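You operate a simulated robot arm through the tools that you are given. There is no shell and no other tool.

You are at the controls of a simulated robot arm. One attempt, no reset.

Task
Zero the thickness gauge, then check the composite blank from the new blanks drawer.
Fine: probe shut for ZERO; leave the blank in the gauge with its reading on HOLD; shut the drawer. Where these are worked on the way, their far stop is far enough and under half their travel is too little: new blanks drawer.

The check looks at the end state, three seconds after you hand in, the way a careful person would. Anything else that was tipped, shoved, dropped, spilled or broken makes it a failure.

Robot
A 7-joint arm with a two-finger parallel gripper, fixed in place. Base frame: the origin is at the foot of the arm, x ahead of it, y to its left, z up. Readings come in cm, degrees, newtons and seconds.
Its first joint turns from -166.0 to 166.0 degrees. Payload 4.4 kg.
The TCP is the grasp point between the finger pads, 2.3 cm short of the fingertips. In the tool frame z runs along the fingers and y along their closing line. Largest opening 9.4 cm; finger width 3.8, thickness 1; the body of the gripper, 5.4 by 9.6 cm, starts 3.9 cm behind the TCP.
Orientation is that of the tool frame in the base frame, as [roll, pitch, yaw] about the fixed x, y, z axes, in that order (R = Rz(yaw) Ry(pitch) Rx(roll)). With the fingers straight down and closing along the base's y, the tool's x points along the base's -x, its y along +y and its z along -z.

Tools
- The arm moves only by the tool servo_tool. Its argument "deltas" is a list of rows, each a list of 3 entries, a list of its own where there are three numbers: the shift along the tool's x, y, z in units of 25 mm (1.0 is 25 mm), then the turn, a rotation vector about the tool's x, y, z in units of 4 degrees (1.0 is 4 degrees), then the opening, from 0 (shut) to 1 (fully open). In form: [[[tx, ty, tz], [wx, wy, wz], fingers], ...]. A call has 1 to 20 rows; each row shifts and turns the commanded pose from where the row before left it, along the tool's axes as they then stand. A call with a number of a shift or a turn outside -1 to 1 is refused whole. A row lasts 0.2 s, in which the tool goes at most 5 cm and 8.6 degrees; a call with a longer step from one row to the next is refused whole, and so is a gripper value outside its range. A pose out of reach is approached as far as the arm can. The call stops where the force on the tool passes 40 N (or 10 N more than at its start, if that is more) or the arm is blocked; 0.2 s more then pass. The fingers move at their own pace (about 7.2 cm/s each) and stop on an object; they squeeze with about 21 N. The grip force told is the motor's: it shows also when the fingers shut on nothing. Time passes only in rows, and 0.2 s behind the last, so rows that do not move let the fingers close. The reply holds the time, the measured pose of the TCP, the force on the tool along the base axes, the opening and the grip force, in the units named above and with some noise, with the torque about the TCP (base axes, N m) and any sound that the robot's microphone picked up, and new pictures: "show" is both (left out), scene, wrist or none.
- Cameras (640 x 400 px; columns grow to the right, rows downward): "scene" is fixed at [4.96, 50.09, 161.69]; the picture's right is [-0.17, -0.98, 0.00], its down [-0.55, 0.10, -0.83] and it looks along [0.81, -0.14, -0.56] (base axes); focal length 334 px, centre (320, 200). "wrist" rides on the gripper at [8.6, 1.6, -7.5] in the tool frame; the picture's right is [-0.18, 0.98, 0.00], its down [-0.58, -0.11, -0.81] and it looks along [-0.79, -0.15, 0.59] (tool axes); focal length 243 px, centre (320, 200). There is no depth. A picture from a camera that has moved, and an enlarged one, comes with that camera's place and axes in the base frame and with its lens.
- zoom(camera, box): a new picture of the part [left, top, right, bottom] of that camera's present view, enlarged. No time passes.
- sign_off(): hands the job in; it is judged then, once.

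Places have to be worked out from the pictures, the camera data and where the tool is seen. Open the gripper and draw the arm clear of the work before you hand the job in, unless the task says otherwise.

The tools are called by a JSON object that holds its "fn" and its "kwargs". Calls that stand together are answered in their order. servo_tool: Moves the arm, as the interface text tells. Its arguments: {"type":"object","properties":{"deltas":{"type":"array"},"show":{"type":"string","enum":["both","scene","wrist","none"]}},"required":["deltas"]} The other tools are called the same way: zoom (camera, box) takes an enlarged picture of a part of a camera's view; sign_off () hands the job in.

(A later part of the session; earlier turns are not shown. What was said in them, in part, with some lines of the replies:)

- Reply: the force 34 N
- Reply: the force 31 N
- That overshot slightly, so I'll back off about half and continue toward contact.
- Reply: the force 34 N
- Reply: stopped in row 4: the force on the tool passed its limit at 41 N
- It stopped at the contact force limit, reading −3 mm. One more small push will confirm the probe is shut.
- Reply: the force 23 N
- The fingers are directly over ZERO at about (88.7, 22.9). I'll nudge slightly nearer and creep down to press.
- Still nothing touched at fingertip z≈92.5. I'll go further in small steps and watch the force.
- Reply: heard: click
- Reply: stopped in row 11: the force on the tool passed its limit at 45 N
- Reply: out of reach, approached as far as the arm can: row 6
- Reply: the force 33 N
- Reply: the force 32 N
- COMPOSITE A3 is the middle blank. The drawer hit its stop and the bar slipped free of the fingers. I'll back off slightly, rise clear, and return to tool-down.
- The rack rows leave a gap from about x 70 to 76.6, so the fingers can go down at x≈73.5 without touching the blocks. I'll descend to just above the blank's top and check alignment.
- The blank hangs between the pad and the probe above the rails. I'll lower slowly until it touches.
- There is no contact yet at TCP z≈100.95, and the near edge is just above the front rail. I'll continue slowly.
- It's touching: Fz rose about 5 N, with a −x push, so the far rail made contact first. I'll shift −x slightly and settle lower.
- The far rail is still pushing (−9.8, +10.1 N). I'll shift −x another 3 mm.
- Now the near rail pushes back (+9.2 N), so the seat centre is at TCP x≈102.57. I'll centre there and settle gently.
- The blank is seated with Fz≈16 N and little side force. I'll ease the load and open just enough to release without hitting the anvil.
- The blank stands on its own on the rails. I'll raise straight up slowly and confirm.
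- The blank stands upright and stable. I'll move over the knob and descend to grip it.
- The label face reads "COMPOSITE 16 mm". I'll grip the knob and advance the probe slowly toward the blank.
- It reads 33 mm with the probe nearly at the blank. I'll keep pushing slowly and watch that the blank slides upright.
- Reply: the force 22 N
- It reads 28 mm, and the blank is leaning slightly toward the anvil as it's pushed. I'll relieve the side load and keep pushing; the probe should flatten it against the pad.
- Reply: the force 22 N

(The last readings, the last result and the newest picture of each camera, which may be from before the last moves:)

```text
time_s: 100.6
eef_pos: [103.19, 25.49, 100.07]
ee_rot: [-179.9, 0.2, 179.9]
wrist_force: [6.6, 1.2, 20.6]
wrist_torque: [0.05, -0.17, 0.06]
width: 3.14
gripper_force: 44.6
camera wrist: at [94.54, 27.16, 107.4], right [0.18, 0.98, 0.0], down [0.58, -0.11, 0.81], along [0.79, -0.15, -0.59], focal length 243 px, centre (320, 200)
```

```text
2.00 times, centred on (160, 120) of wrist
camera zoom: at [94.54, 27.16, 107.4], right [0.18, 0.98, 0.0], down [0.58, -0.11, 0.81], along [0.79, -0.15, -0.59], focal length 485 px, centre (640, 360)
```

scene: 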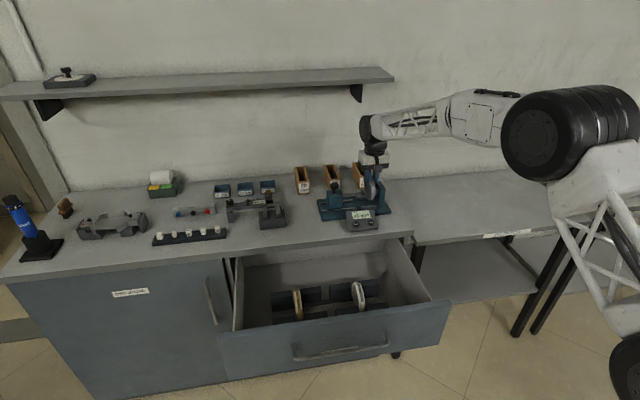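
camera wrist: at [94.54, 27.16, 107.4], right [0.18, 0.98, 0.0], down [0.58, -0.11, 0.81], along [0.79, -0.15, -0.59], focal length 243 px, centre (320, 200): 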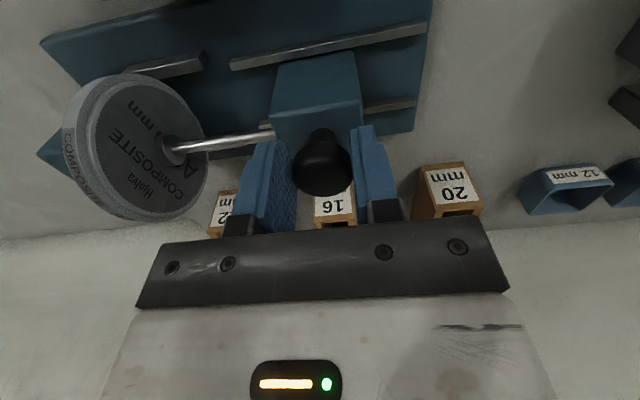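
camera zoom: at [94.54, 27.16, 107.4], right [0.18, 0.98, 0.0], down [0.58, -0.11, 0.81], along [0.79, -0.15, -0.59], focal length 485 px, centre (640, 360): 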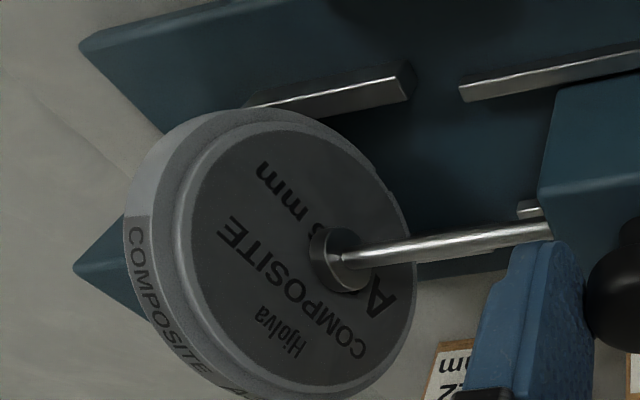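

It reads 25 mm with the blank leaning and its bottom not yet sliding. The probe should square it up once the top meets the pad, so I'll continue in tiny steps.

{"fn": "servo_tool", "kwargs": {"deltas": [[[0, -0.03, -0.015], [0, 0, 0], 0.15], [[0, -0.03, 0], [0, 0, 0], 0.15], [[0, -0.03, 0], [0, 0, 0], 0.15], [[0, 0, 0], [0, 0, 0], 0.15]], "show": "wrist"}}

{"fn": "zoom", "kwargs": {"camera": "scene", "box": [335, 160, 405, 220]}}

{"fn": "zoom", "kwargs": {"camera": "wrist", "box": [0, 20, 320, 220]}}

```text
time_s: 101.6
eef_pos: [103.14, 25.35, 100.01]
ee_rot: [180.0, 0.0, 180.0]
wrist_force: [-4.8, 1.5, 18.6]
wrist_torque: [0.02, 0.33, 0.03]
width: 3.16
gripper_force: 44.7
camera wrist: at [94.55, 26.93, 107.41], right [0.18, 0.98, 0.0], down [0.58, -0.11, 0.81], along [0.79, -0.15, -0.59], focal length 243 px, centre (320, 200)
```

wrist: 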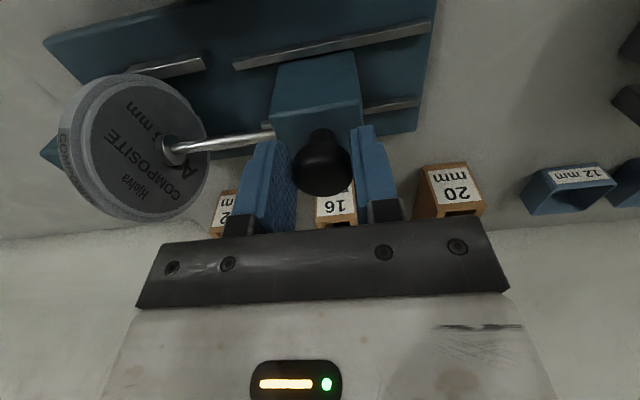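

```text
6.67 times, centred on (370, 190) of scene
camera zoom: at [4.96, 50.09, 161.69], right [-0.17, -0.98, 0.0], down [-0.55, 0.1, -0.83], along [0.81, -0.14, -0.56], focal length 2227 px, centre (-13, 267)
```

zoom: 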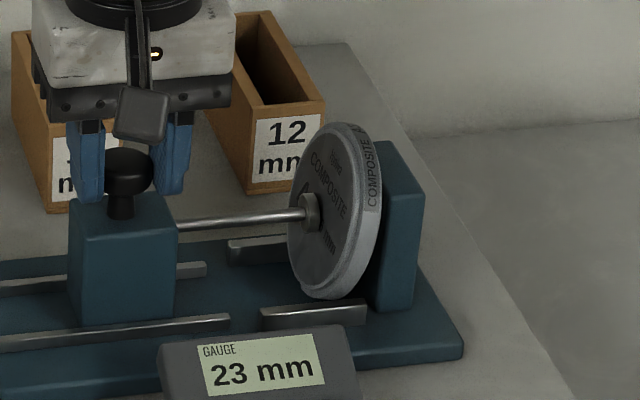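

```text
2.00 times, centred on (160, 120) of wrist
camera zoom: at [94.55, 26.93, 107.41], right [0.18, 0.98, 0.0], down [0.58, -0.11, 0.81], along [0.79, -0.15, -0.59], focal length 485 px, centre (640, 360)
```

zoom: 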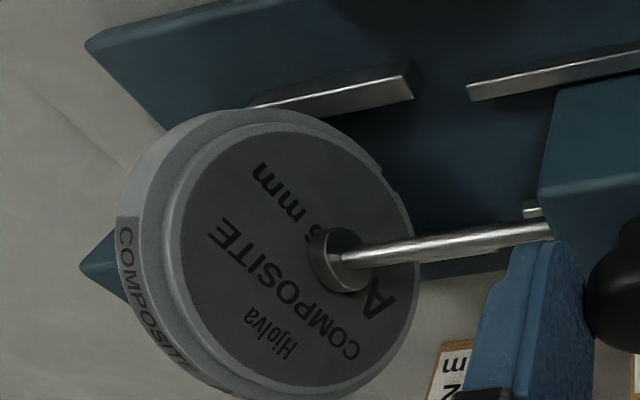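

It reads 23 mm and the top is nearing the pad. I'll continue in small steps toward contact.

{"fn": "servo_tool", "kwargs": {"deltas": [[[0, -0.03, 0], [0, 0, 0], 0.15], [[0, -0.03, 0], [0, 0, 0], 0.15], [[0, -0.03, 0], [0, 0, 0], 0.15], [[0, 0, 0], [0, 0, 0], 0.15]], "show": "none"}}

{"fn": "zoom", "kwargs": {"camera": "scene", "box": [335, 160, 405, 220]}}

{"fn": "zoom", "kwargs": {"camera": "wrist", "box": [0, 20, 320, 220]}}

```text
time_s: 102.6
eef_pos: [103.13, 25.01, 100.1]
ee_rot: [-180.0, 0.2, -180.0]
wrist_force: [-13.7, 4.8, 21.0]
wrist_torque: [0.14, 0.12, 0.09]
width: 3.15
gripper_force: 44.6
```

```text
6.67 times, centred on (370, 190) of scene
camera zoom: at [4.96, 50.09, 161.69], right [-0.17, -0.98, 0.0], down [-0.55, 0.1, -0.83], along [0.81, -0.14, -0.56], focal length 2227 px, centre (-13, 267)
```

zoom: 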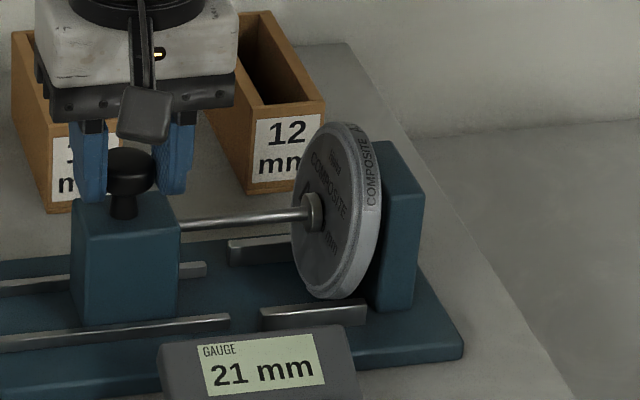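

```text
2.00 times, centred on (160, 120) of wrist
camera zoom: at [94.55, 26.77, 107.4], right [0.18, 0.98, 0.0], down [0.58, -0.11, 0.81], along [0.79, -0.15, -0.59], focal length 485 px, centre (640, 360)
```

zoom: 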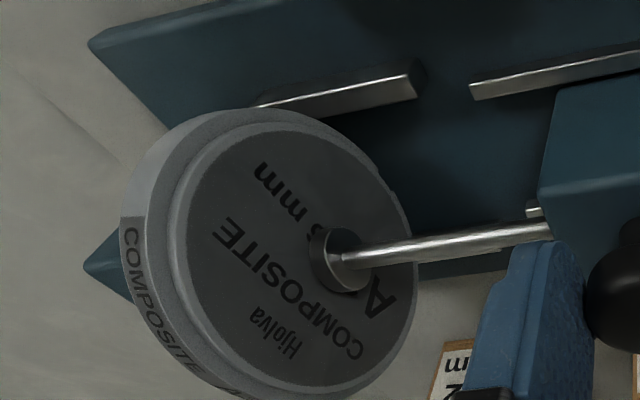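

At 21 mm the bottom is sliding in and the blank is squaring up against the pad. I'll continue with slight load corrections.

{"fn": "servo_tool", "kwargs": {"deltas": [[[0.01, -0.03, -0.015], [0, 0, 0], 0.15], [[0, -0.03, 0], [0, 0, 0], 0.15], [[0, -0.03, 0], [0, 0, 0], 0.15], [[0, -0.03, 0], [0, 0, 0], 0.15], [[0, 0, 0], [0, 0, 0], 0.15]], "show": "none"}}

{"fn": "zoom", "kwargs": {"camera": "scene", "box": [335, 160, 405, 220]}}

{"fn": "zoom", "kwargs": {"camera": "wrist", "box": [0, 20, 320, 220]}}

```text
time_s: 103.8
eef_pos: [103.16, 24.68, 100.12]
ee_rot: [180.0, 0.1, 180.0]
wrist_force: [8.3, 2.5, 10.3]
wrist_torque: [0.08, -0.34, 0.02]
width: 3.14
gripper_force: 45.3
```

```text
6.67 times, centred on (370, 190) of scene
camera zoom: at [4.96, 50.09, 161.69], right [-0.17, -0.98, 0.0], down [-0.55, 0.1, -0.83], along [0.81, -0.14, -0.56], focal length 2227 px, centre (-13, 267)
```

zoom: 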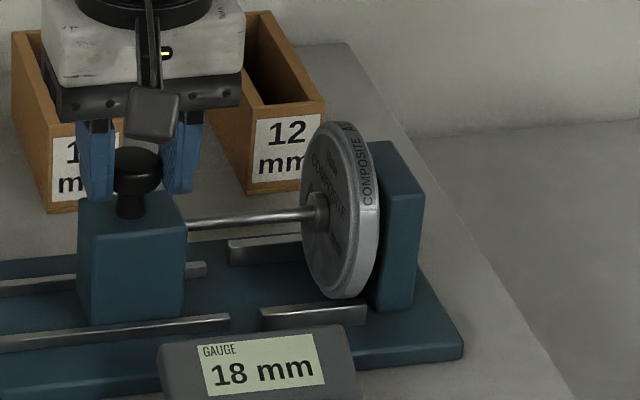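

```text
2.00 times, centred on (160, 120) of wrist
camera zoom: at [94.55, 26.42, 107.39], right [0.18, 0.98, 0.0], down [0.58, -0.11, 0.81], along [0.79, -0.15, -0.59], focal length 485 px, centre (640, 360)
```

zoom: 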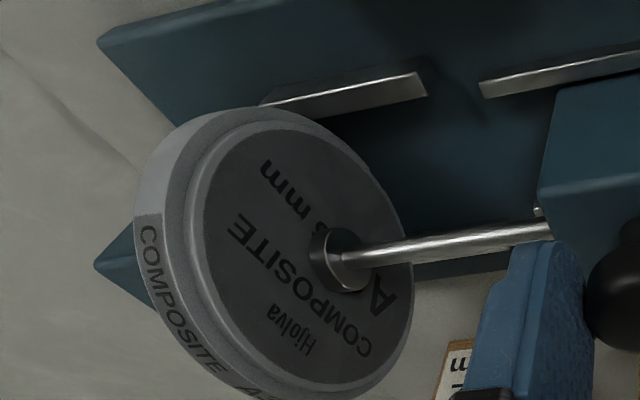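

It reads 18 mm and the blank is nearly upright. I'll close the last bit until it clamps firmly.

{"fn": "servo_tool", "kwargs": {"deltas": [[[0, -0.03, 0], [0, 0, 0], 0.15], [[0, -0.03, 0], [0, 0, 0], 0.15], [[0, -0.03, 0], [0, 0, 0], 0.15], [[0, -0.03, 0], [0, 0, 0], 0.15], [[0, -0.03, 0], [0, 0, 0], 0.15], [[0, 0, 0], [0, 0, 0], 0.15]], "show": "none"}}

{"fn": "zoom", "kwargs": {"camera": "scene", "box": [335, 160, 405, 220]}}

{"fn": "zoom", "kwargs": {"camera": "wrist", "box": [0, 20, 320, 220]}}

```text
time_s: 105.0
eef_pos: [103.1, 24.68, 100.06]
ee_rot: [179.9, 0.2, -179.9]
wrist_force: [5.1, 7.3, -4.8]
wrist_torque: [0.09, -0.17, 0.12]
width: 3.15
gripper_force: 44.9
stopped in row 5: the force on the tool passed its limit at 43 N (the readings are from after the stop); the commanded pose is now the measured one
```

```text
6.67 times, centred on (370, 190) of scene
camera zoom: at [4.96, 50.09, 161.69], right [-0.17, -0.98, 0.0], down [-0.55, 0.1, -0.83], along [0.81, -0.14, -0.56], focal length 2227 px, centre (-13, 267)
```

zoom: 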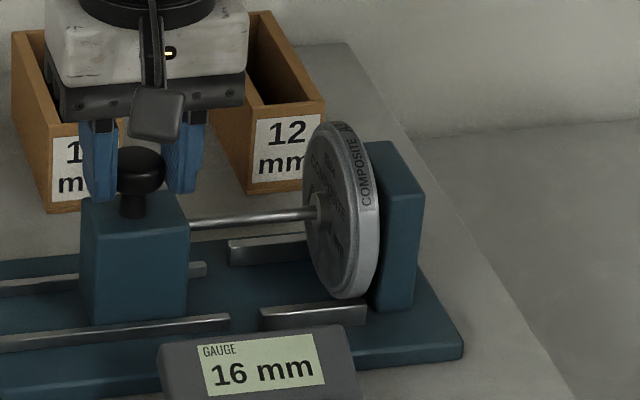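

```text
2.00 times, centred on (160, 120) of wrist
camera zoom: at [94.54, 26.22, 107.39], right [0.18, 0.98, 0.0], down [0.58, -0.11, 0.81], along [0.79, -0.15, -0.59], focal length 485 px, centre (640, 360)
```

zoom: 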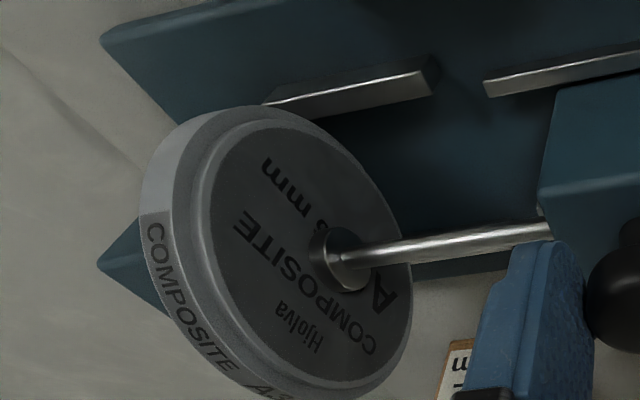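

It clamped at the force limit, reading 16 mm. One more push will confirm it's firm and the reading is stable.

{"fn": "servo_tool", "kwargs": {"deltas": [[[0, -0.03, 0], [0, 0, 0], 0.15], [[0, -0.03, 0], [0, 0, 0], 0.15], [[0, 0, 0], [0, 0, 0], 0.15]], "show": "none"}}

{"fn": "zoom", "kwargs": {"camera": "scene", "box": [335, 160, 405, 220]}}

{"fn": "zoom", "kwargs": {"camera": "wrist", "box": [0, 20, 320, 220]}}

```text
time_s: 105.7
eef_pos: [103.12, 24.52, 100.03]
ee_rot: [179.9, 0.2, -179.8]
wrist_force: [6.6, 8.4, -5.4]
wrist_torque: [0.2, -0.53, 0.1]
width: 3.14
gripper_force: 45.0
stopped in row 3: the force on the tool passed its limit at 42 N (the readings are from after the stop); the commanded pose is now the measured one
```

```text
6.67 times, centred on (370, 190) of scene
camera zoom: at [4.96, 50.09, 161.69], right [-0.17, -0.98, 0.0], down [-0.55, 0.1, -0.83], along [0.81, -0.14, -0.56], focal length 2227 px, centre (-13, 267)
```

zoom: 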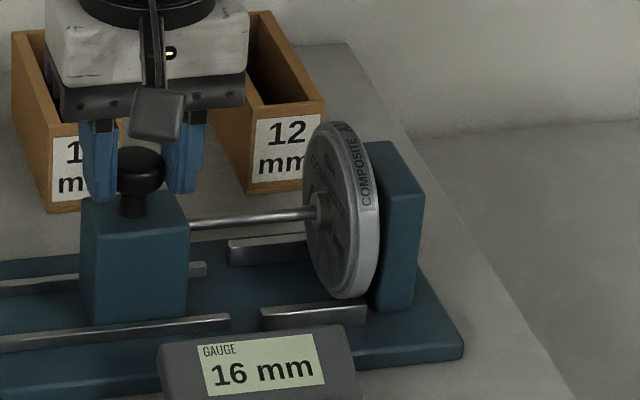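

```text
2.00 times, centred on (160, 120) of wrist
camera zoom: at [94.52, 26.21, 107.38], right [0.18, 0.98, 0.0], down [0.58, -0.11, 0.81], along [0.8, -0.15, -0.59], focal length 485 px, centre (640, 360)
```

zoom: 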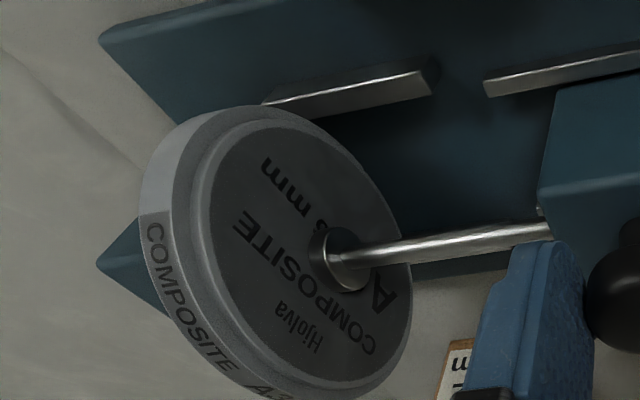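

The reading is stable at 16 mm with the blank clamped squarely. I'll release the knob, rise, and move above the HOLD button.

{"fn": "servo_tool", "kwargs": {"deltas": [[[0, 0, 0], [0, 0, 0], 0.45], [[0, 0, 0], [0, 0, 0], 0.6], [[0, 0, 0], [0, 0, 0], 0.6], [[0, 0, -0.6], [0, 0, 0], 0.6], [[0, 0, -0.8], [0, 0, 0], 0.6], [[0, 0, -0.8], [0, 0, 0], 0.6], [[0, 0, -0.8], [0, 0, 0], 0.6], [[0.8, -0.37, 0], [0, 0, 0], 0.3], [[0.8, -0.37, 0], [0, 0, 0], 0], [[0.8, -0.37, 0], [0, 0, 0], 0], [[0.8, -0.37, 0], [0, 0, 0], 0], [[0.8, -0.37, 0], [0, 0, 0], 0], [[0.8, -0.37, 0], [0, 0, 0], 0], [[0.8, -0.37, 0], [0, 0, 0], 0], [[0, 0, 0], [0, 0, 0], 0]]}}

{"fn": "zoom", "kwargs": {"camera": "scene", "box": [335, 160, 405, 220]}}

{"fn": "zoom", "kwargs": {"camera": "wrist", "box": [160, 0, 480, 200]}}

```text
time_s: 108.8
eef_pos: [89.24, 18.04, 107.49]
ee_rot: [180.0, 0.2, -179.8]
wrist_force: [0.3, -0.4, 0.2]
wrist_torque: [0.01, 0.02, -0.03]
width: 0.0
gripper_force: 21.0
camera wrist: at [80.49, 19.58, 114.85], right [0.18, 0.98, 0.0], down [0.58, -0.11, 0.81], along [0.8, -0.15, -0.59], focal length 243 px, centre (320, 200)
```

scene: 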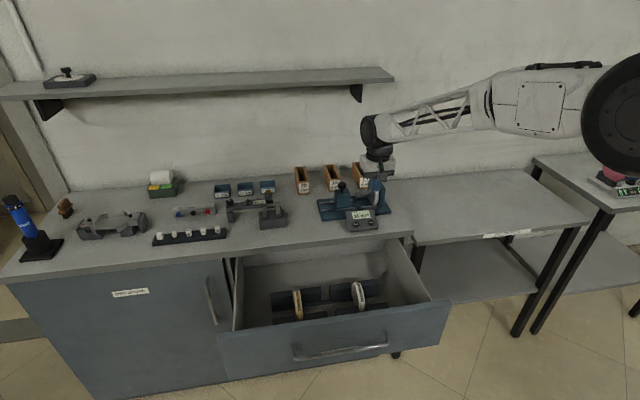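
wrist: 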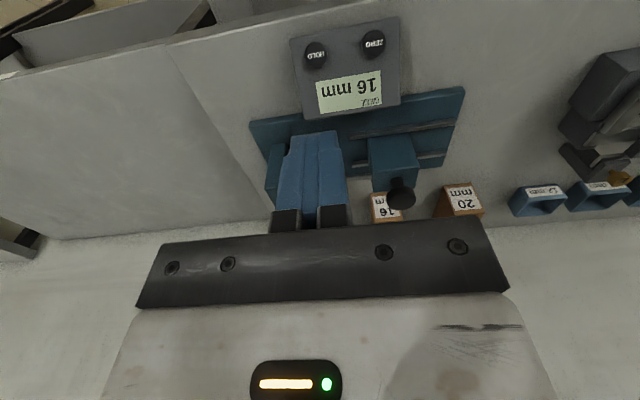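

```text
6.67 times, centred on (370, 190) of scene
camera zoom: at [4.96, 50.09, 161.69], right [-0.17, -0.98, 0.0], down [-0.55, 0.1, -0.83], along [0.81, -0.14, -0.56], focal length 2227 px, centre (-13, 267)
```

zoom: 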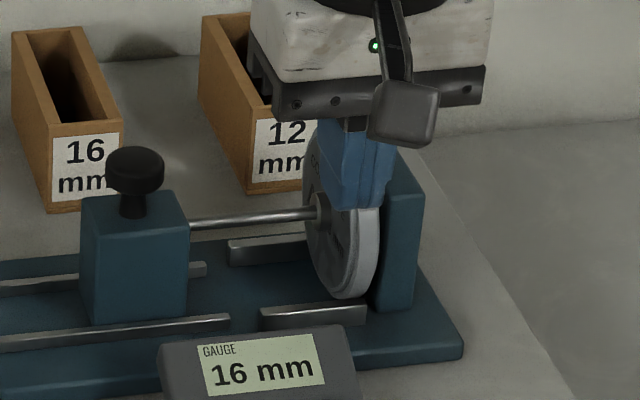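

```text
2.00 times, centred on (320, 100) of wrist
camera zoom: at [80.49, 19.58, 114.85], right [0.18, 0.98, 0.0], down [0.58, -0.11, 0.81], along [0.8, -0.15, -0.59], focal length 485 px, centre (320, 400)
```

zoom: 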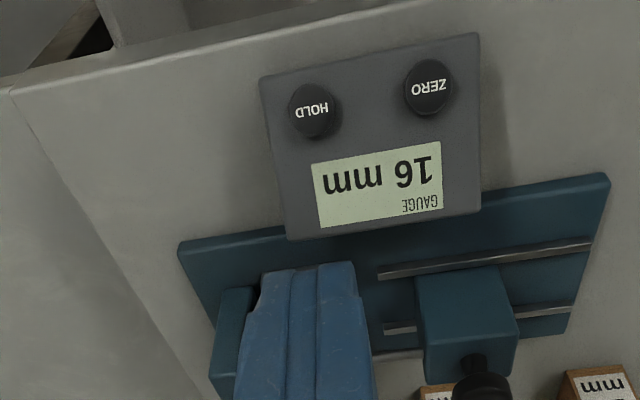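

It still reads 16 mm after releasing. HOLD is at about (89.8, 17.7). I'll descend over it and creep down to press.

{"fn": "servo_tool", "kwargs": {"deltas": [[[0.02, -0.1, 0.5], [0, 0, 0], 0], [[0, 0, 0.8], [0, 0, 0], 0], [[0, 0, 0.8], [0, 0, 0], 0], [[0, 0, 0.8], [0, 0, 0], 0], [[0, 0, 0.8], [0, 0, 0], 0], [[0, 0, 0.8], [0, 0, 0], 0], [[0, 0, 0.4], [0, 0, 0], 0], [[0, 0, 0.2], [0, 0, 0], 0], [[0, 0, 0.1], [0, 0, 0], 0], [[0, 0, 0], [0, 0, 0], 0]], "show": "wrist"}}

{"fn": "zoom", "kwargs": {"camera": "wrist", "box": [200, 80, 440, 230]}}

```text
time_s: 111.0
eef_pos: [89.01, 17.72, 94.7]
ee_rot: [179.9, 0.1, -179.9]
wrist_force: [-0.7, -0.5, 0.1]
wrist_torque: [-0.01, 0.03, -0.01]
width: 0.02
gripper_force: 21.3
camera wrist: at [80.43, 19.47, 101.9], right [0.18, 0.98, 0.0], down [0.58, -0.11, 0.81], along [0.79, -0.15, -0.59], focal length 243 px, centre (320, 200)
```

wrist: 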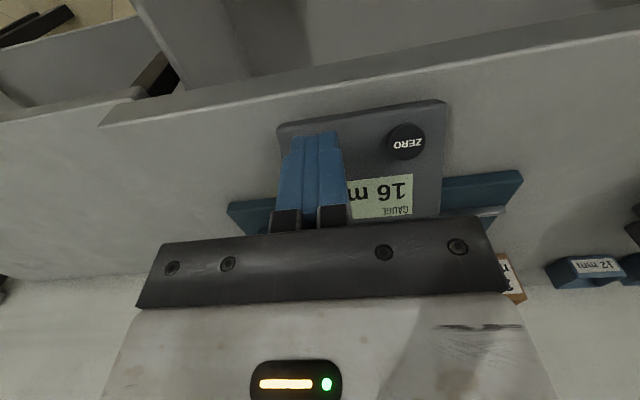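

```text
2.67 times, centred on (320, 155) of wrist
camera zoom: at [80.43, 19.47, 101.9], right [0.18, 0.98, 0.0], down [0.58, -0.11, 0.81], along [0.79, -0.15, -0.59], focal length 647 px, centre (320, 320)
```

zoom: 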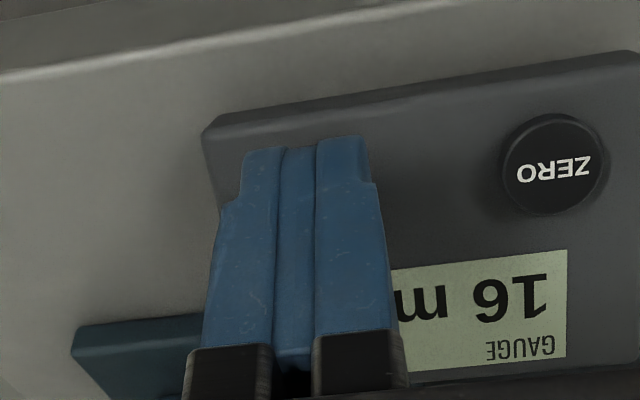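

I'm positioned over HOLD and creeping down in small steps until I hear the click.

{"fn": "servo_tool", "kwargs": {"deltas": [[[0, 0, 0.06], [0, 0, 0], 0], [[0, 0, 0.06], [0, 0, 0], 0], [[0, 0, 0.06], [0, 0, 0], 0], [[0, 0, 0.06], [0, 0, 0], 0], [[0, 0, 0], [0, 0, 0], 0]], "show": "none"}}

```text
time_s: 112.2
eef_pos: [89.06, 17.95, 93.93]
ee_rot: [179.9, 0.2, -179.9]
wrist_force: [0.2, -1.1, 2.5]
wrist_torque: [0.02, -0.04, -0.01]
width: 0.0
gripper_force: 20.9
heard: click
```

I heard a click. I'll lift off and check the display.

{"fn": "servo_tool", "kwargs": {"deltas": [[[0, 0, -0.3], [0, 0, 0], 0], [[0, 0, -0.8], [0, 0, 0], 0], [[0, 0, -0.8], [0, 0, 0], 0], [[0, 0, -0.8], [0, 0, 0], 0], [[0, 0, -0.8], [0, 0, 0], 0], [[0, 0, -0.8], [0, 0, 0], 0], [[0, 0, 0], [0, 0, 0], 0]]}}

{"fn": "zoom", "kwargs": {"camera": "wrist", "box": [160, 0, 480, 200]}}

{"fn": "zoom", "kwargs": {"camera": "scene", "box": [335, 160, 405, 220]}}

```text
time_s: 113.8
eef_pos: [89.28, 17.73, 104.65]
ee_rot: [179.9, 0.2, -179.9]
wrist_force: [-0.1, 0.5, 0.6]
wrist_torque: [0.0, 0.0, 0.0]
width: 0.01
gripper_force: 21.0
camera wrist: at [80.59, 19.34, 112.02], right [0.18, 0.98, 0.0], down [0.58, -0.11, 0.81], along [0.79, -0.15, -0.59], focal length 243 px, centre (320, 200)
```

scene: 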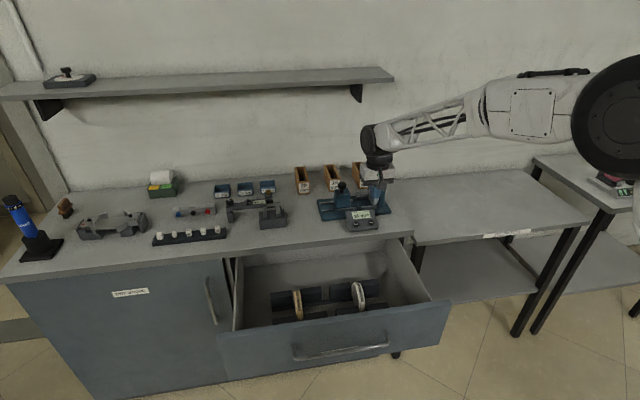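
wrist: 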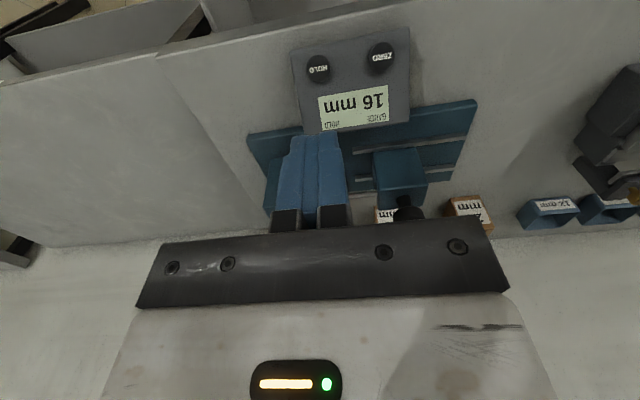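

```text
2.00 times, centred on (320, 100) of wrist
camera zoom: at [80.59, 19.34, 112.02], right [0.18, 0.98, 0.0], down [0.58, -0.11, 0.81], along [0.79, -0.15, -0.59], focal length 485 px, centre (320, 400)
```

zoom: 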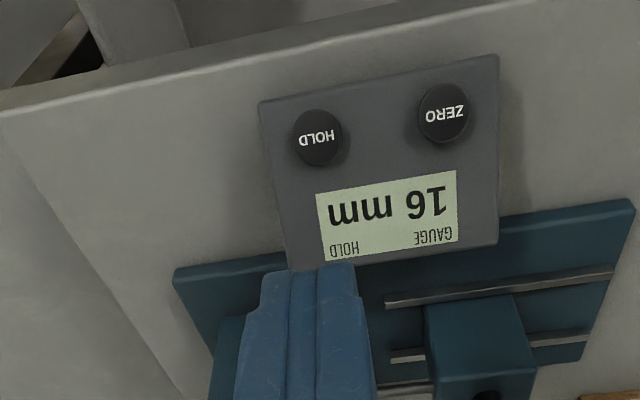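

```text
6.67 times, centred on (370, 190) of scene
camera zoom: at [4.96, 50.09, 161.69], right [-0.17, -0.98, 0.0], down [-0.55, 0.1, -0.83], along [0.81, -0.14, -0.56], focal length 2227 px, centre (-13, 267)
```

zoom: 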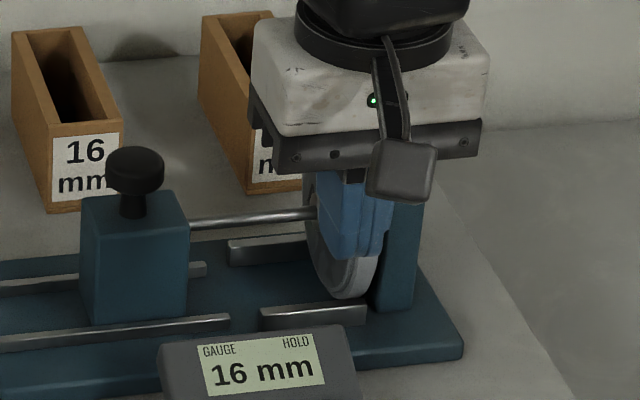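

The display shows HOLD with 16 mm. Next I'll close the drawer by pushing its handle bar, which is now at x≈54. First I'll retreat to in front of the drawer at a safe height.

{"fn": "servo_tool", "kwargs": {"deltas": [[[0.9, 0.3, -0.2], [0, 0, 0], 0], [[0.9, 0.38, 0], [0, 0, 0], 0], [[0.9, 0.38, 0], [0, 0, 0], 0], [[0.9, 0.38, 0], [0, 0, 0], 0], [[0.9, 0.38, 0], [0, 0, 0], 0], [[0.9, 0.38, 0], [0, 0, 0], 0], [[0.9, 0.38, 0], [0, 0, 0], 0], [[0.9, 0.38, 0], [0, 0, 0], 0], [[0.9, 0.38, 0], [0, 0, 0], 0], [[0.9, 0.38, 0], [0, 0, 0], 0], [[0.9, 0.38, 0], [0, 0, 0], 0], [[0.9, 0.38, 0], [0, 0, 0], 0], [[0.9, 0.38, 0], [0, 0, 0], 0], [[0.9, 0.38, 0], [0, 0, 0], 0], [[0.9, 0.38, 0], [0, 0, 0], 0], [[0.9, 0.38, 0], [0, 0, 0], 0], [[0.9, 0.38, 0], [0, 0, 0], 0], [[0.9, 0.38, 0], [0, 0, 0], 0], [[0.7, 0.3, 0], [0, 0, 0], 0], [[0, 0, 0], [0, 0, 0], 0]]}}

{"fn": "zoom", "kwargs": {"camera": "scene", "box": [335, 160, 405, 220]}}

```text
time_s: 118.0
eef_pos: [46.85, 35.19, 105.02]
ee_rot: [179.8, 0.2, -179.9]
wrist_force: [0.2, 0.4, 0.3]
wrist_torque: [0.02, -0.03, -0.01]
width: 0.02
gripper_force: 20.9
camera wrist: at [38.2, 36.83, 112.43], right [0.18, 0.98, 0.0], down [0.58, -0.11, 0.81], along [0.79, -0.15, -0.59], focal length 243 px, centre (320, 200)
```

scene: 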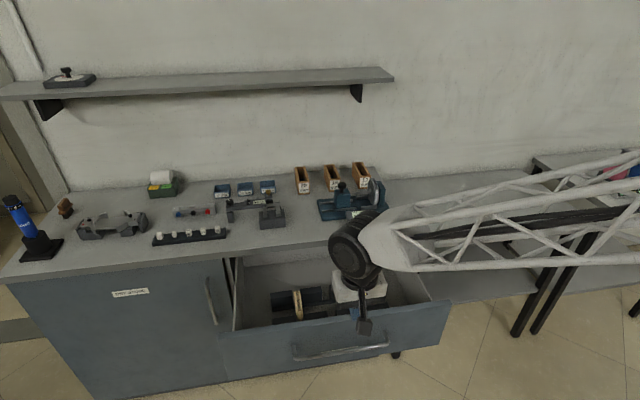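
wrist: 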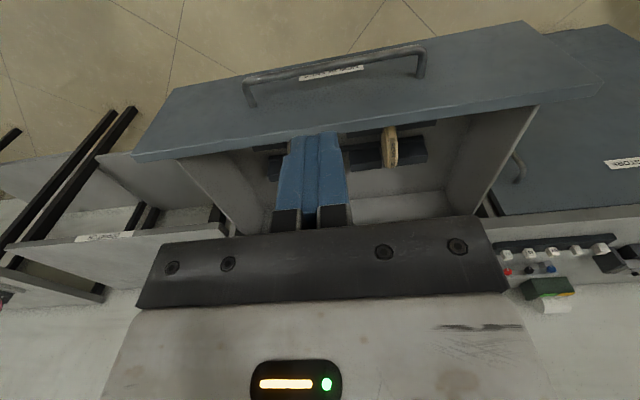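

```text
6.67 times, centred on (370, 190) of scene
camera zoom: at [4.96, 50.09, 161.69], right [-0.17, -0.98, 0.0], down [-0.55, 0.1, -0.83], along [0.81, -0.14, -0.56], focal length 2227 px, centre (-13, 267)
```

zoom: 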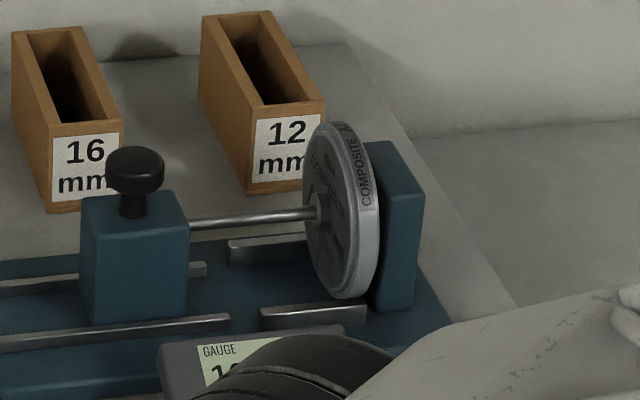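

The bar is at x≈53.8 and the fingers' front face is at about 48.8, so it's safe to go straight down in front of the bar.

{"fn": "servo_tool", "kwargs": {"deltas": [[[0, 0.08, 0.9], [0, 0, 0], 0], [[0, 0, 0.9], [0, 0, 0], 0], [[0, 0, 0.9], [0, 0, 0], 0], [[0, 0, 0.9], [0, 0, 0], 0], [[0, 0, 0.9], [0, 0, 0], 0], [[0, 0, 0.9], [0, 0, 0], 0], [[0, 0, 0.9], [0, 0, 0], 0], [[0, 0, 0.9], [0, 0, 0], 0], [[0, 0, 0.9], [0, 0, 0], 0], [[0, 0, 0.9], [0, 0, 0], 0], [[0, 0, 0.9], [0, 0, 0], 0], [[0, 0, 0.67], [0, 0, 0], 0], [[0, 0, 0], [0, 0, 0], 0]]}}

```text
time_s: 120.8
eef_pos: [46.84, 35.51, 78.56]
ee_rot: [179.9, 0.2, -179.9]
wrist_force: [-0.3, -0.6, 0.0]
wrist_torque: [-0.01, -0.01, -0.01]
width: 0.0
gripper_force: 21.3
camera wrist: at [38.22, 37.15, 85.92], right [0.18, 0.98, 0.0], down [0.58, -0.11, 0.81], along [0.79, -0.15, -0.59], focal length 243 px, centre (320, 200)
```

scene: 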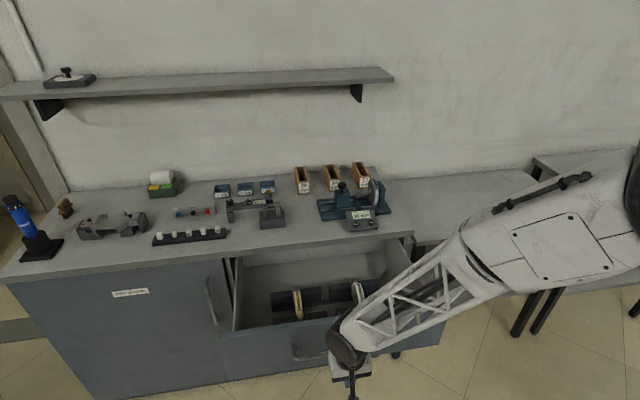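
wrist: 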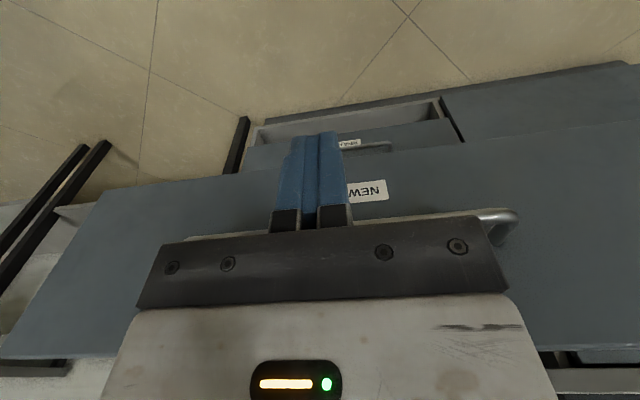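

The fingers are in front of the bar at the right height. I'll lower a touch and push forward.

{"fn": "servo_tool", "kwargs": {"deltas": [[[-0.5, 0, 0.25], [0, 0, 0], 0], [[-0.5, 0, 0], [0, 0, 0], 0], [[-0.3, 0, 0], [0, 0, 0], 0], [[-0.3, 0, 0], [0, 0, 0], 0], [[-0.3, 0, 0], [0, 0, 0], 0], [[-0.4, 0, 0], [0, 0, 0], 0], [[-0.5, 0, 0], [0, 0, 0], 0], [[-0.5, 0, 0], [0, 0, 0], 0], [[-0.5, 0, 0], [0, 0, 0], 0], [[-0.5, 0, 0], [0, 0, 0], 0]]}}

```text
time_s: 123.0
eef_pos: [57.67, 35.54, 77.94]
ee_rot: [180.0, 0.2, -179.9]
wrist_force: [0.3, -0.1, -0.1]
wrist_torque: [-0.01, 0.04, -0.01]
width: 0.0
gripper_force: 21.1
camera wrist: at [49.03, 37.21, 85.31], right [0.18, 0.98, 0.0], down [0.58, -0.11, 0.81], along [0.8, -0.15, -0.59], focal length 243 px, centre (320, 200)
```

scene: 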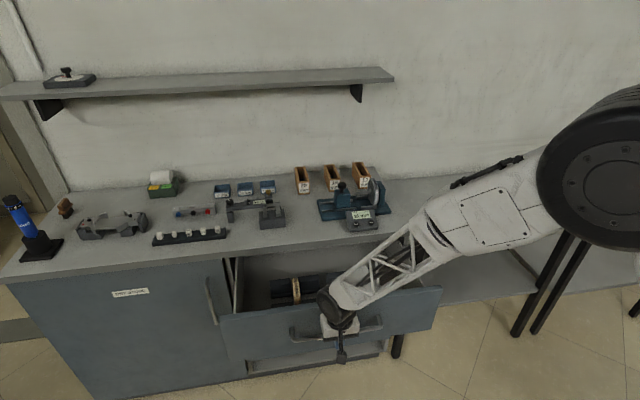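
wrist: 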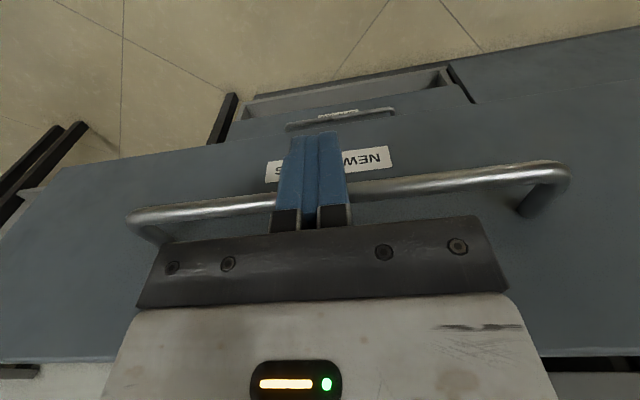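

The drawer is closing under the push. I'll continue at a moderate, steady speed.

{"fn": "servo_tool", "kwargs": {"deltas": [[[-0.4, 0, 0], [0, 0, 0], 0], [[-0.4, 0, 0], [0, 0, 0], 0], [[-0.4, 0, 0], [0, 0, 0], 0], [[-0.4, 0, 0], [0, 0, 0], 0], [[-0.4, 0, 0], [0, 0, 0], 0], [[-0.4, 0, 0], [0, 0, 0], 0], [[-0.4, 0, 0], [0, 0, 0], 0], [[-0.4, 0, 0], [0, 0, 0], 0], [[-0.4, 0, 0], [0, 0, 0], 0], [[-0.4, 0, 0], [0, 0, 0], 0], [[-0.4, 0, 0], [0, 0, 0], 0], [[-0.4, 0, 0], [0, 0, 0], 0], [[-0.4, 0, 0], [0, 0, 0], 0], [[-0.4, 0, 0], [0, 0, 0], 0], [[-0.4, 0, 0], [0, 0, 0], 0], [[-0.4, 0, 0], [0, 0, 0], 0], [[-0.4, 0, 0], [0, 0, 0], 0], [[-0.4, 0, 0], [0, 0, 0], 0], [[-0.3, 0, 0], [0, 0, 0], 0], [[-0.2, 0, 0], [0, 0, 0], 0]]}}

```text
time_s: 127.2
eef_pos: [76.82, 35.7, 78.1]
ee_rot: [180.0, 0.2, -179.9]
wrist_force: [-1.5, 0.2, -0.4]
wrist_torque: [-0.01, 0.02, -0.02]
width: 0.01
gripper_force: 20.9
camera wrist: at [68.29, 37.35, 85.42], right [0.18, 0.98, 0.0], down [0.58, -0.11, 0.81], along [0.79, -0.15, -0.59], focal length 243 px, centre (320, 200)
```

scene: 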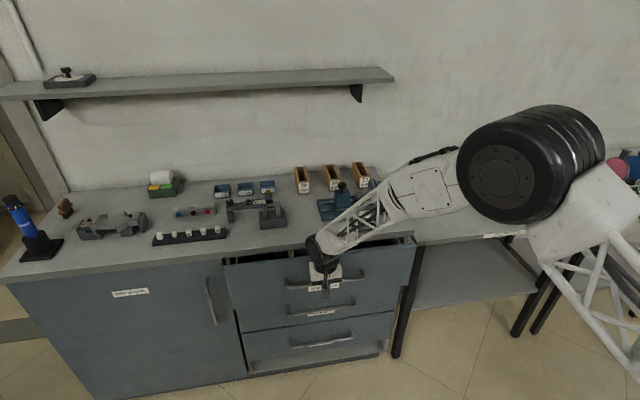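
wrist: 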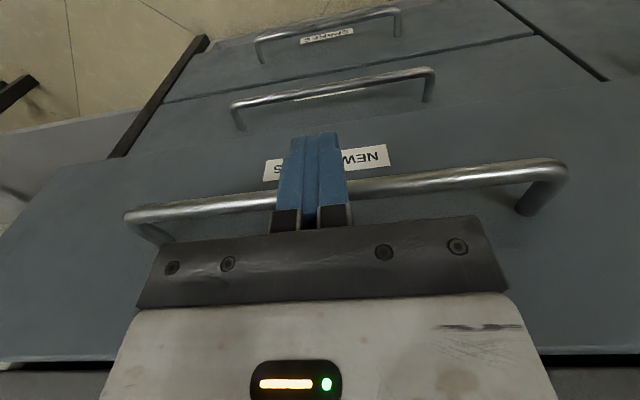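

About 4.5 cm remain. I'll push the rest gently until it stops.

{"fn": "servo_tool", "kwargs": {"deltas": [[[-0.3, 0, 0], [0, 0, 0], 0], [[-0.3, 0, 0], [0, 0, 0], 0], [[-0.3, 0, 0], [0, 0, 0], 0], [[-0.3, 0, 0], [0, 0, 0], 0], [[-0.2, 0, 0], [0, 0, 0], 0], [[-0.15, 0, 0], [0, 0, 0], 0], [[-0.1, 0, 0], [0, 0, 0], 0], [[-0.1, 0, 0], [0, 0, 0], 0], [[-0.1, 0, 0], [0, 0, 0], 0], [[-0.1, 0, 0], [0, 0, 0], 0], [[-0.1, 0, 0], [0, 0, 0], 0], [[-0.1, 0, 0], [0, 0, 0], 0]]}}

{"fn": "zoom", "kwargs": {"camera": "scene", "box": [220, 220, 420, 350]}}

```text
time_s: 129.8
eef_pos: [82.25, 35.66, 78.12]
ee_rot: [180.0, 0.3, -179.9]
wrist_force: [-1.5, 1.0, -1.0]
wrist_torque: [0.06, 0.01, 0.02]
width: 0.0
gripper_force: 21.0
camera wrist: at [73.58, 37.28, 85.5], right [0.18, 0.98, 0.0], down [0.58, -0.11, 0.81], along [0.79, -0.15, -0.59], focal length 243 px, centre (320, 200)
```

scene: 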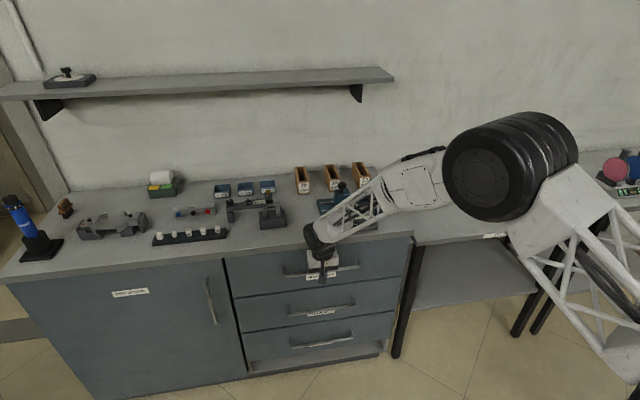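
wrist: 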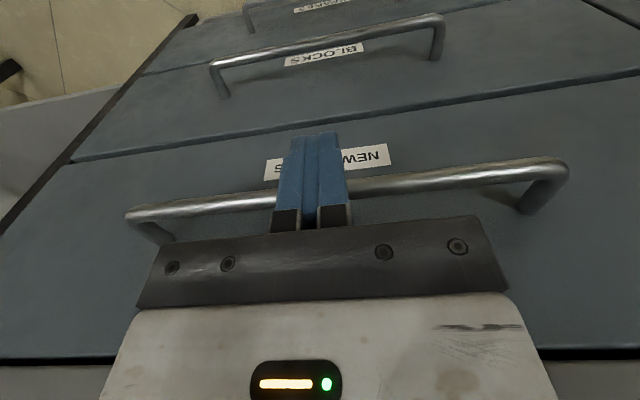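

```text
3.08 times, centred on (320, 285) of scene
camera zoom: at [4.96, 50.09, 161.69], right [-0.17, -0.98, 0.0], down [-0.55, 0.1, -0.83], along [0.81, -0.14, -0.56], focal length 1028 px, centre (320, -62)
```

zoom: 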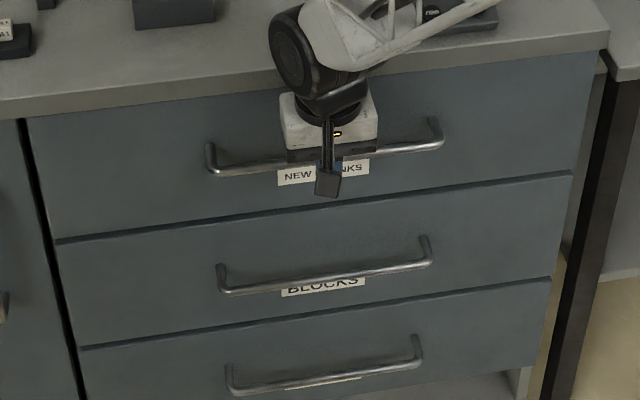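

It looks almost closed, but the force is still small. I'll push on in small steps until it hits the end stop.

{"fn": "servo_tool", "kwargs": {"deltas": [[[-0.06, 0, 0], [0, 0, 0], 0], [[-0.06, 0, 0], [0, 0, 0], 0], [[-0.06, 0, 0], [0, 0, 0], 0], [[-0.06, 0, 0], [0, 0, 0], 0], [[-0.06, 0, 0], [0, 0, 0], 0], [[-0.06, 0, 0], [0, 0, 0], 0], [[0, 0, 0], [0, 0, 0], 0]]}}

{"fn": "zoom", "kwargs": {"camera": "scene", "box": [220, 220, 420, 350]}}

```text
time_s: 130.5
eef_pos: [82.31, 35.64, 78.13]
ee_rot: [180.0, 0.0, -179.7]
wrist_force: [-4.8, 0.2, 2.2]
wrist_torque: [-0.01, 0.02, 0.04]
width: 0.01
gripper_force: 21.2
stopped in row 3: the force on the tool passed its limit at 51 N (the readings are from after the stop); the commanded pose is now the measured one
camera wrist: at [73.7, 37.34, 85.44], right [0.18, 0.98, 0.0], down [0.58, -0.11, 0.81], along [0.79, -0.15, -0.59], focal length 243 px, centre (320, 200)
```

scene: 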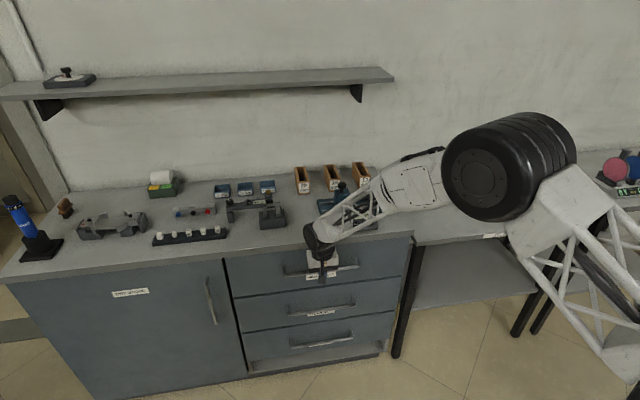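
wrist: 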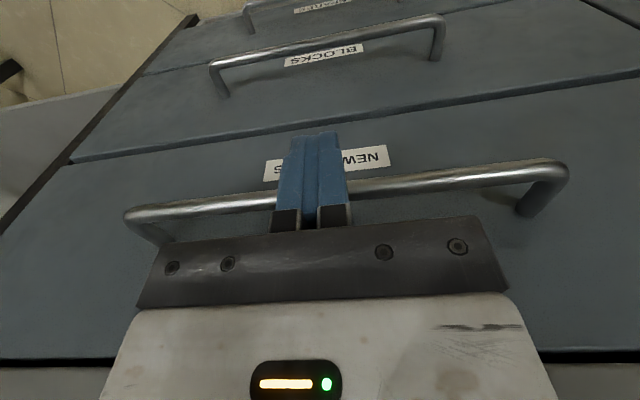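

```text
3.08 times, centred on (320, 285) of scene
camera zoom: at [4.96, 50.09, 161.69], right [-0.17, -0.98, 0.0], down [-0.55, 0.1, -0.83], along [0.81, -0.14, -0.56], focal length 1028 px, centre (320, -62)
```

zoom: 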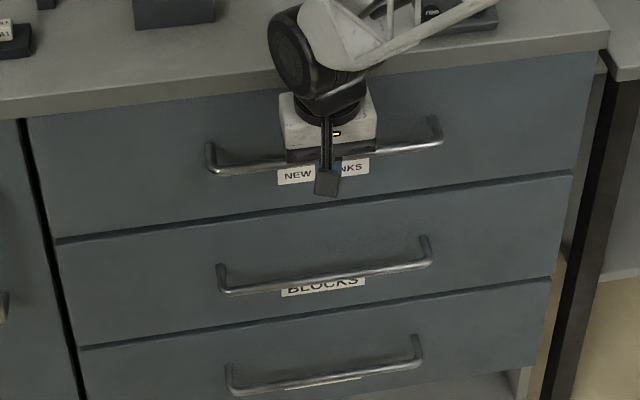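

The drawer hit its stop and its handle sits where it did at the start. I'll back straight away, rise clear, and open the gripper.

{"fn": "servo_tool", "kwargs": {"deltas": [[[0.3, 0, 0], [0, 0, 0], 0], [[0.6, 0, 0], [0, 0, 0], 0], [[0.8, 0, 0], [0, 0, 0], 0], [[0.8, 0, 0], [0, 0, 0], 0], [[0.8, 0, 0], [0, 0, 0], 0], [[0.8, 0, 0], [0, 0, 0], 0], [[0, 0, -0.9], [0, 0, 0], 0.5], [[0, 0, -0.9], [0, 0, 0], 1], [[0, 0, -0.9], [0, 0, 0], 1], [[0, 0, -0.9], [0, 0, 0], 1], [[0, 0, -0.9], [0, 0, 0], 1], [[0, 0, -0.9], [0, 0, 0], 1], [[0, 0, -0.9], [0, 0, 0], 1], [[0, 0, -0.9], [0, 0, 0], 1], [[0, 0, -0.9], [0, 0, 0], 1], [[0, 0, -0.9], [0, 0, 0], 1], [[0, 0, -0.9], [0, 0, 0], 1], [[0, 0, -0.9], [0, 0, 0], 1], [[0, 0, -0.9], [0, 0, 0], 1], [[0, 0, 0], [0, 0, 0], 1]]}}

{"fn": "zoom", "kwargs": {"camera": "scene", "box": [290, 150, 420, 240]}}

{"fn": "zoom", "kwargs": {"camera": "scene", "box": [220, 220, 420, 350]}}

```text
time_s: 134.7
eef_pos: [72.0, 35.63, 107.38]
ee_rot: [180.0, 0.1, -179.7]
wrist_force: [0.0, 0.1, 0.8]
wrist_torque: [0.0, 0.01, 0.01]
width: 9.42
gripper_force: 0.1
camera wrist: at [63.47, 37.28, 114.75], right [0.18, 0.98, 0.0], down [0.58, -0.11, 0.81], along [0.79, -0.15, -0.59], focal length 243 px, centre (320, 200)
```

scene: 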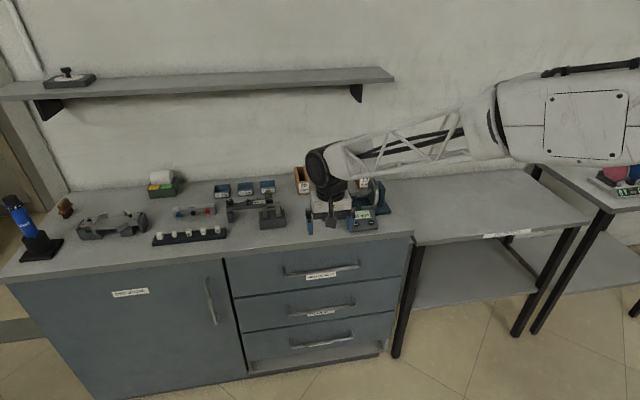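
wrist: 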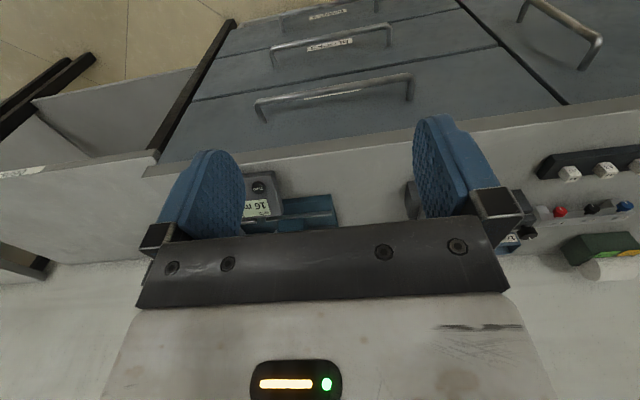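

```text
4.44 times, centred on (355, 195) of scene
camera zoom: at [4.96, 50.09, 161.69], right [-0.17, -0.98, 0.0], down [-0.55, 0.1, -0.83], along [0.81, -0.14, -0.56], focal length 1485 px, centre (164, 222)
```

zoom: 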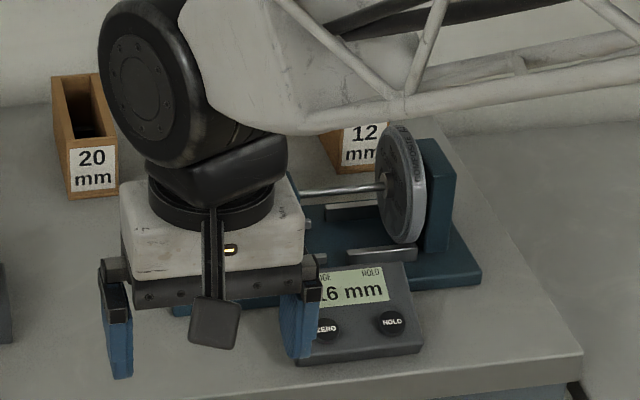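

```text
3.08 times, centred on (320, 285) of scene
camera zoom: at [4.96, 50.09, 161.69], right [-0.17, -0.98, 0.0], down [-0.55, 0.1, -0.83], along [0.81, -0.14, -0.56], focal length 1028 px, centre (320, -62)
```

zoom: 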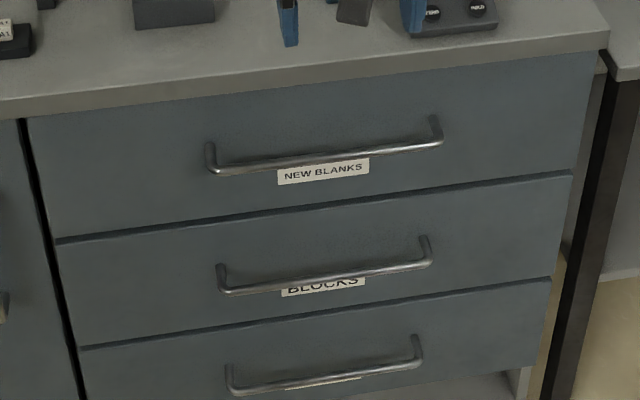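

The drawer is shut, and the display shows HOLD with the blank in the gauge. I'll move further up and back for a final check.

{"fn": "servo_tool", "kwargs": {"deltas": [[[0.6, 0, -0.9], [0, 0, 0], 1], [[0.6, 0, -0.9], [0, 0, 0], 1], [[0.6, 0, -0.9], [0, 0, 0], 1], [[0.6, 0, -0.9], [0, 0, 0], 1], [[0.6, 0, -0.9], [0, 0, 0], 1], [[0.6, 0, -0.9], [0, 0, 0], 1], [[0.6, 0, -0.9], [0, 0, 0], 1], [[0.6, -0.5, -0.9], [0, 0, 0], 1], [[0.6, -0.8, 0], [0, 0, 0], 1], [[0.6, -0.8, 0], [0, 0, 0], 1], [[0.6, -0.8, 0], [0, 0, 0], 1], [[0.6, -0.8, 0], [0, 0, 0], 1], [[0.6, -0.8, 0], [0, 0, 0], 1], [[0.4, -0.8, 0], [0, 0, 0], 1], [[0, 0, 0], [0, 0, 0], 1]]}}

{"fn": "zoom", "kwargs": {"camera": "scene", "box": [290, 150, 420, 240]}}

```text
time_s: 137.9
eef_pos: [51.61, 22.36, 125.47]
ee_rot: [180.0, 0.1, -179.7]
wrist_force: [-0.1, 0.9, -0.5]
wrist_torque: [-0.02, 0.0, 0.01]
width: 9.41
gripper_force: 0.0
camera wrist: at [42.91, 23.92, 132.78], right [0.18, 0.98, 0.0], down [0.58, -0.11, 0.81], along [0.79, -0.15, -0.59], focal length 243 px, centre (320, 200)
```

scene: 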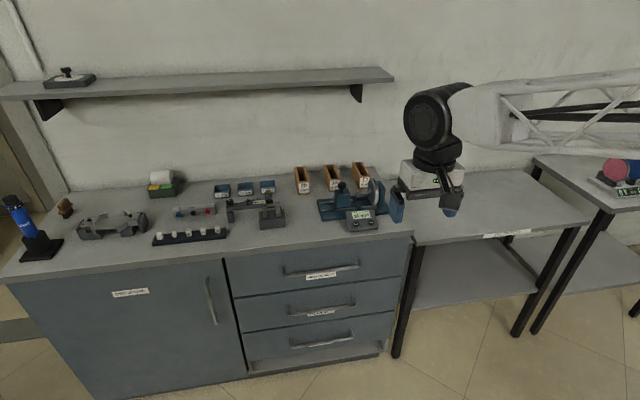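
wrist: 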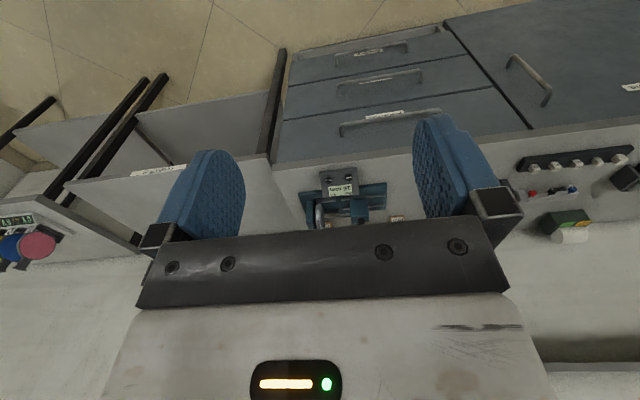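

```text
4.44 times, centred on (355, 195) of scene
camera zoom: at [4.96, 50.09, 161.69], right [-0.17, -0.98, 0.0], down [-0.55, 0.1, -0.83], along [0.81, -0.14, -0.56], focal length 1485 px, centre (164, 222)
```

zoom: 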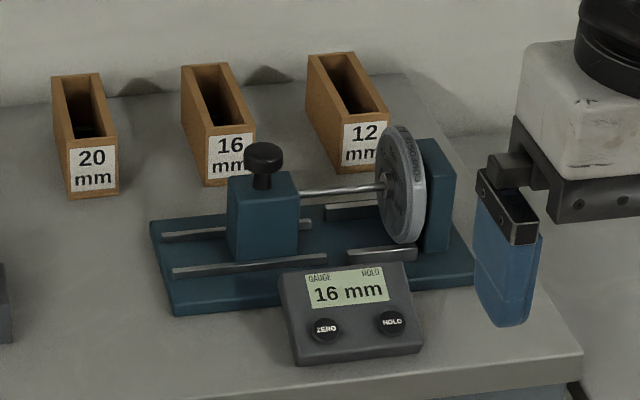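

Everything is in its final state: the gauge shows 16 mm on HOLD with the composite blank clamped, and the drawer is shut. Nothing on the bench looks disturbed, and the arm is clear with the gripper open, so I'm handing in.

{"fn": "sign_off", "kwargs": {}}

```text
The job is handed in.
```

The gauge is zeroed, and the composite blank is in it with a reading of 16 mm on HOLD, which matches the 16 mm printed on its face. The job is handed in; I haven't seen the check's result.

- **Zero:** I slid the probe shut until it stopped against the anvil, where it read −3 mm. Pressing ZERO brought it to 0 mm.
- **Blank:** I opened the NEW BLANKS drawer to its stop and took out the blank labelled COMPOSITE A3. It leaned toward the anvil as the probe pushed it in, then squared up and clamped. The reading stayed at 16 mm after I let go of the knob, and then I pressed HOLD.
- **Drawer:** I pushed it shut until it hit its stop. The resin and zirconia blanks were still standing in their rack when I last saw them, just before it closed.

The gripper is open and the arm is clear of the bench. Nothing else on the bench looked moved in the last picture.
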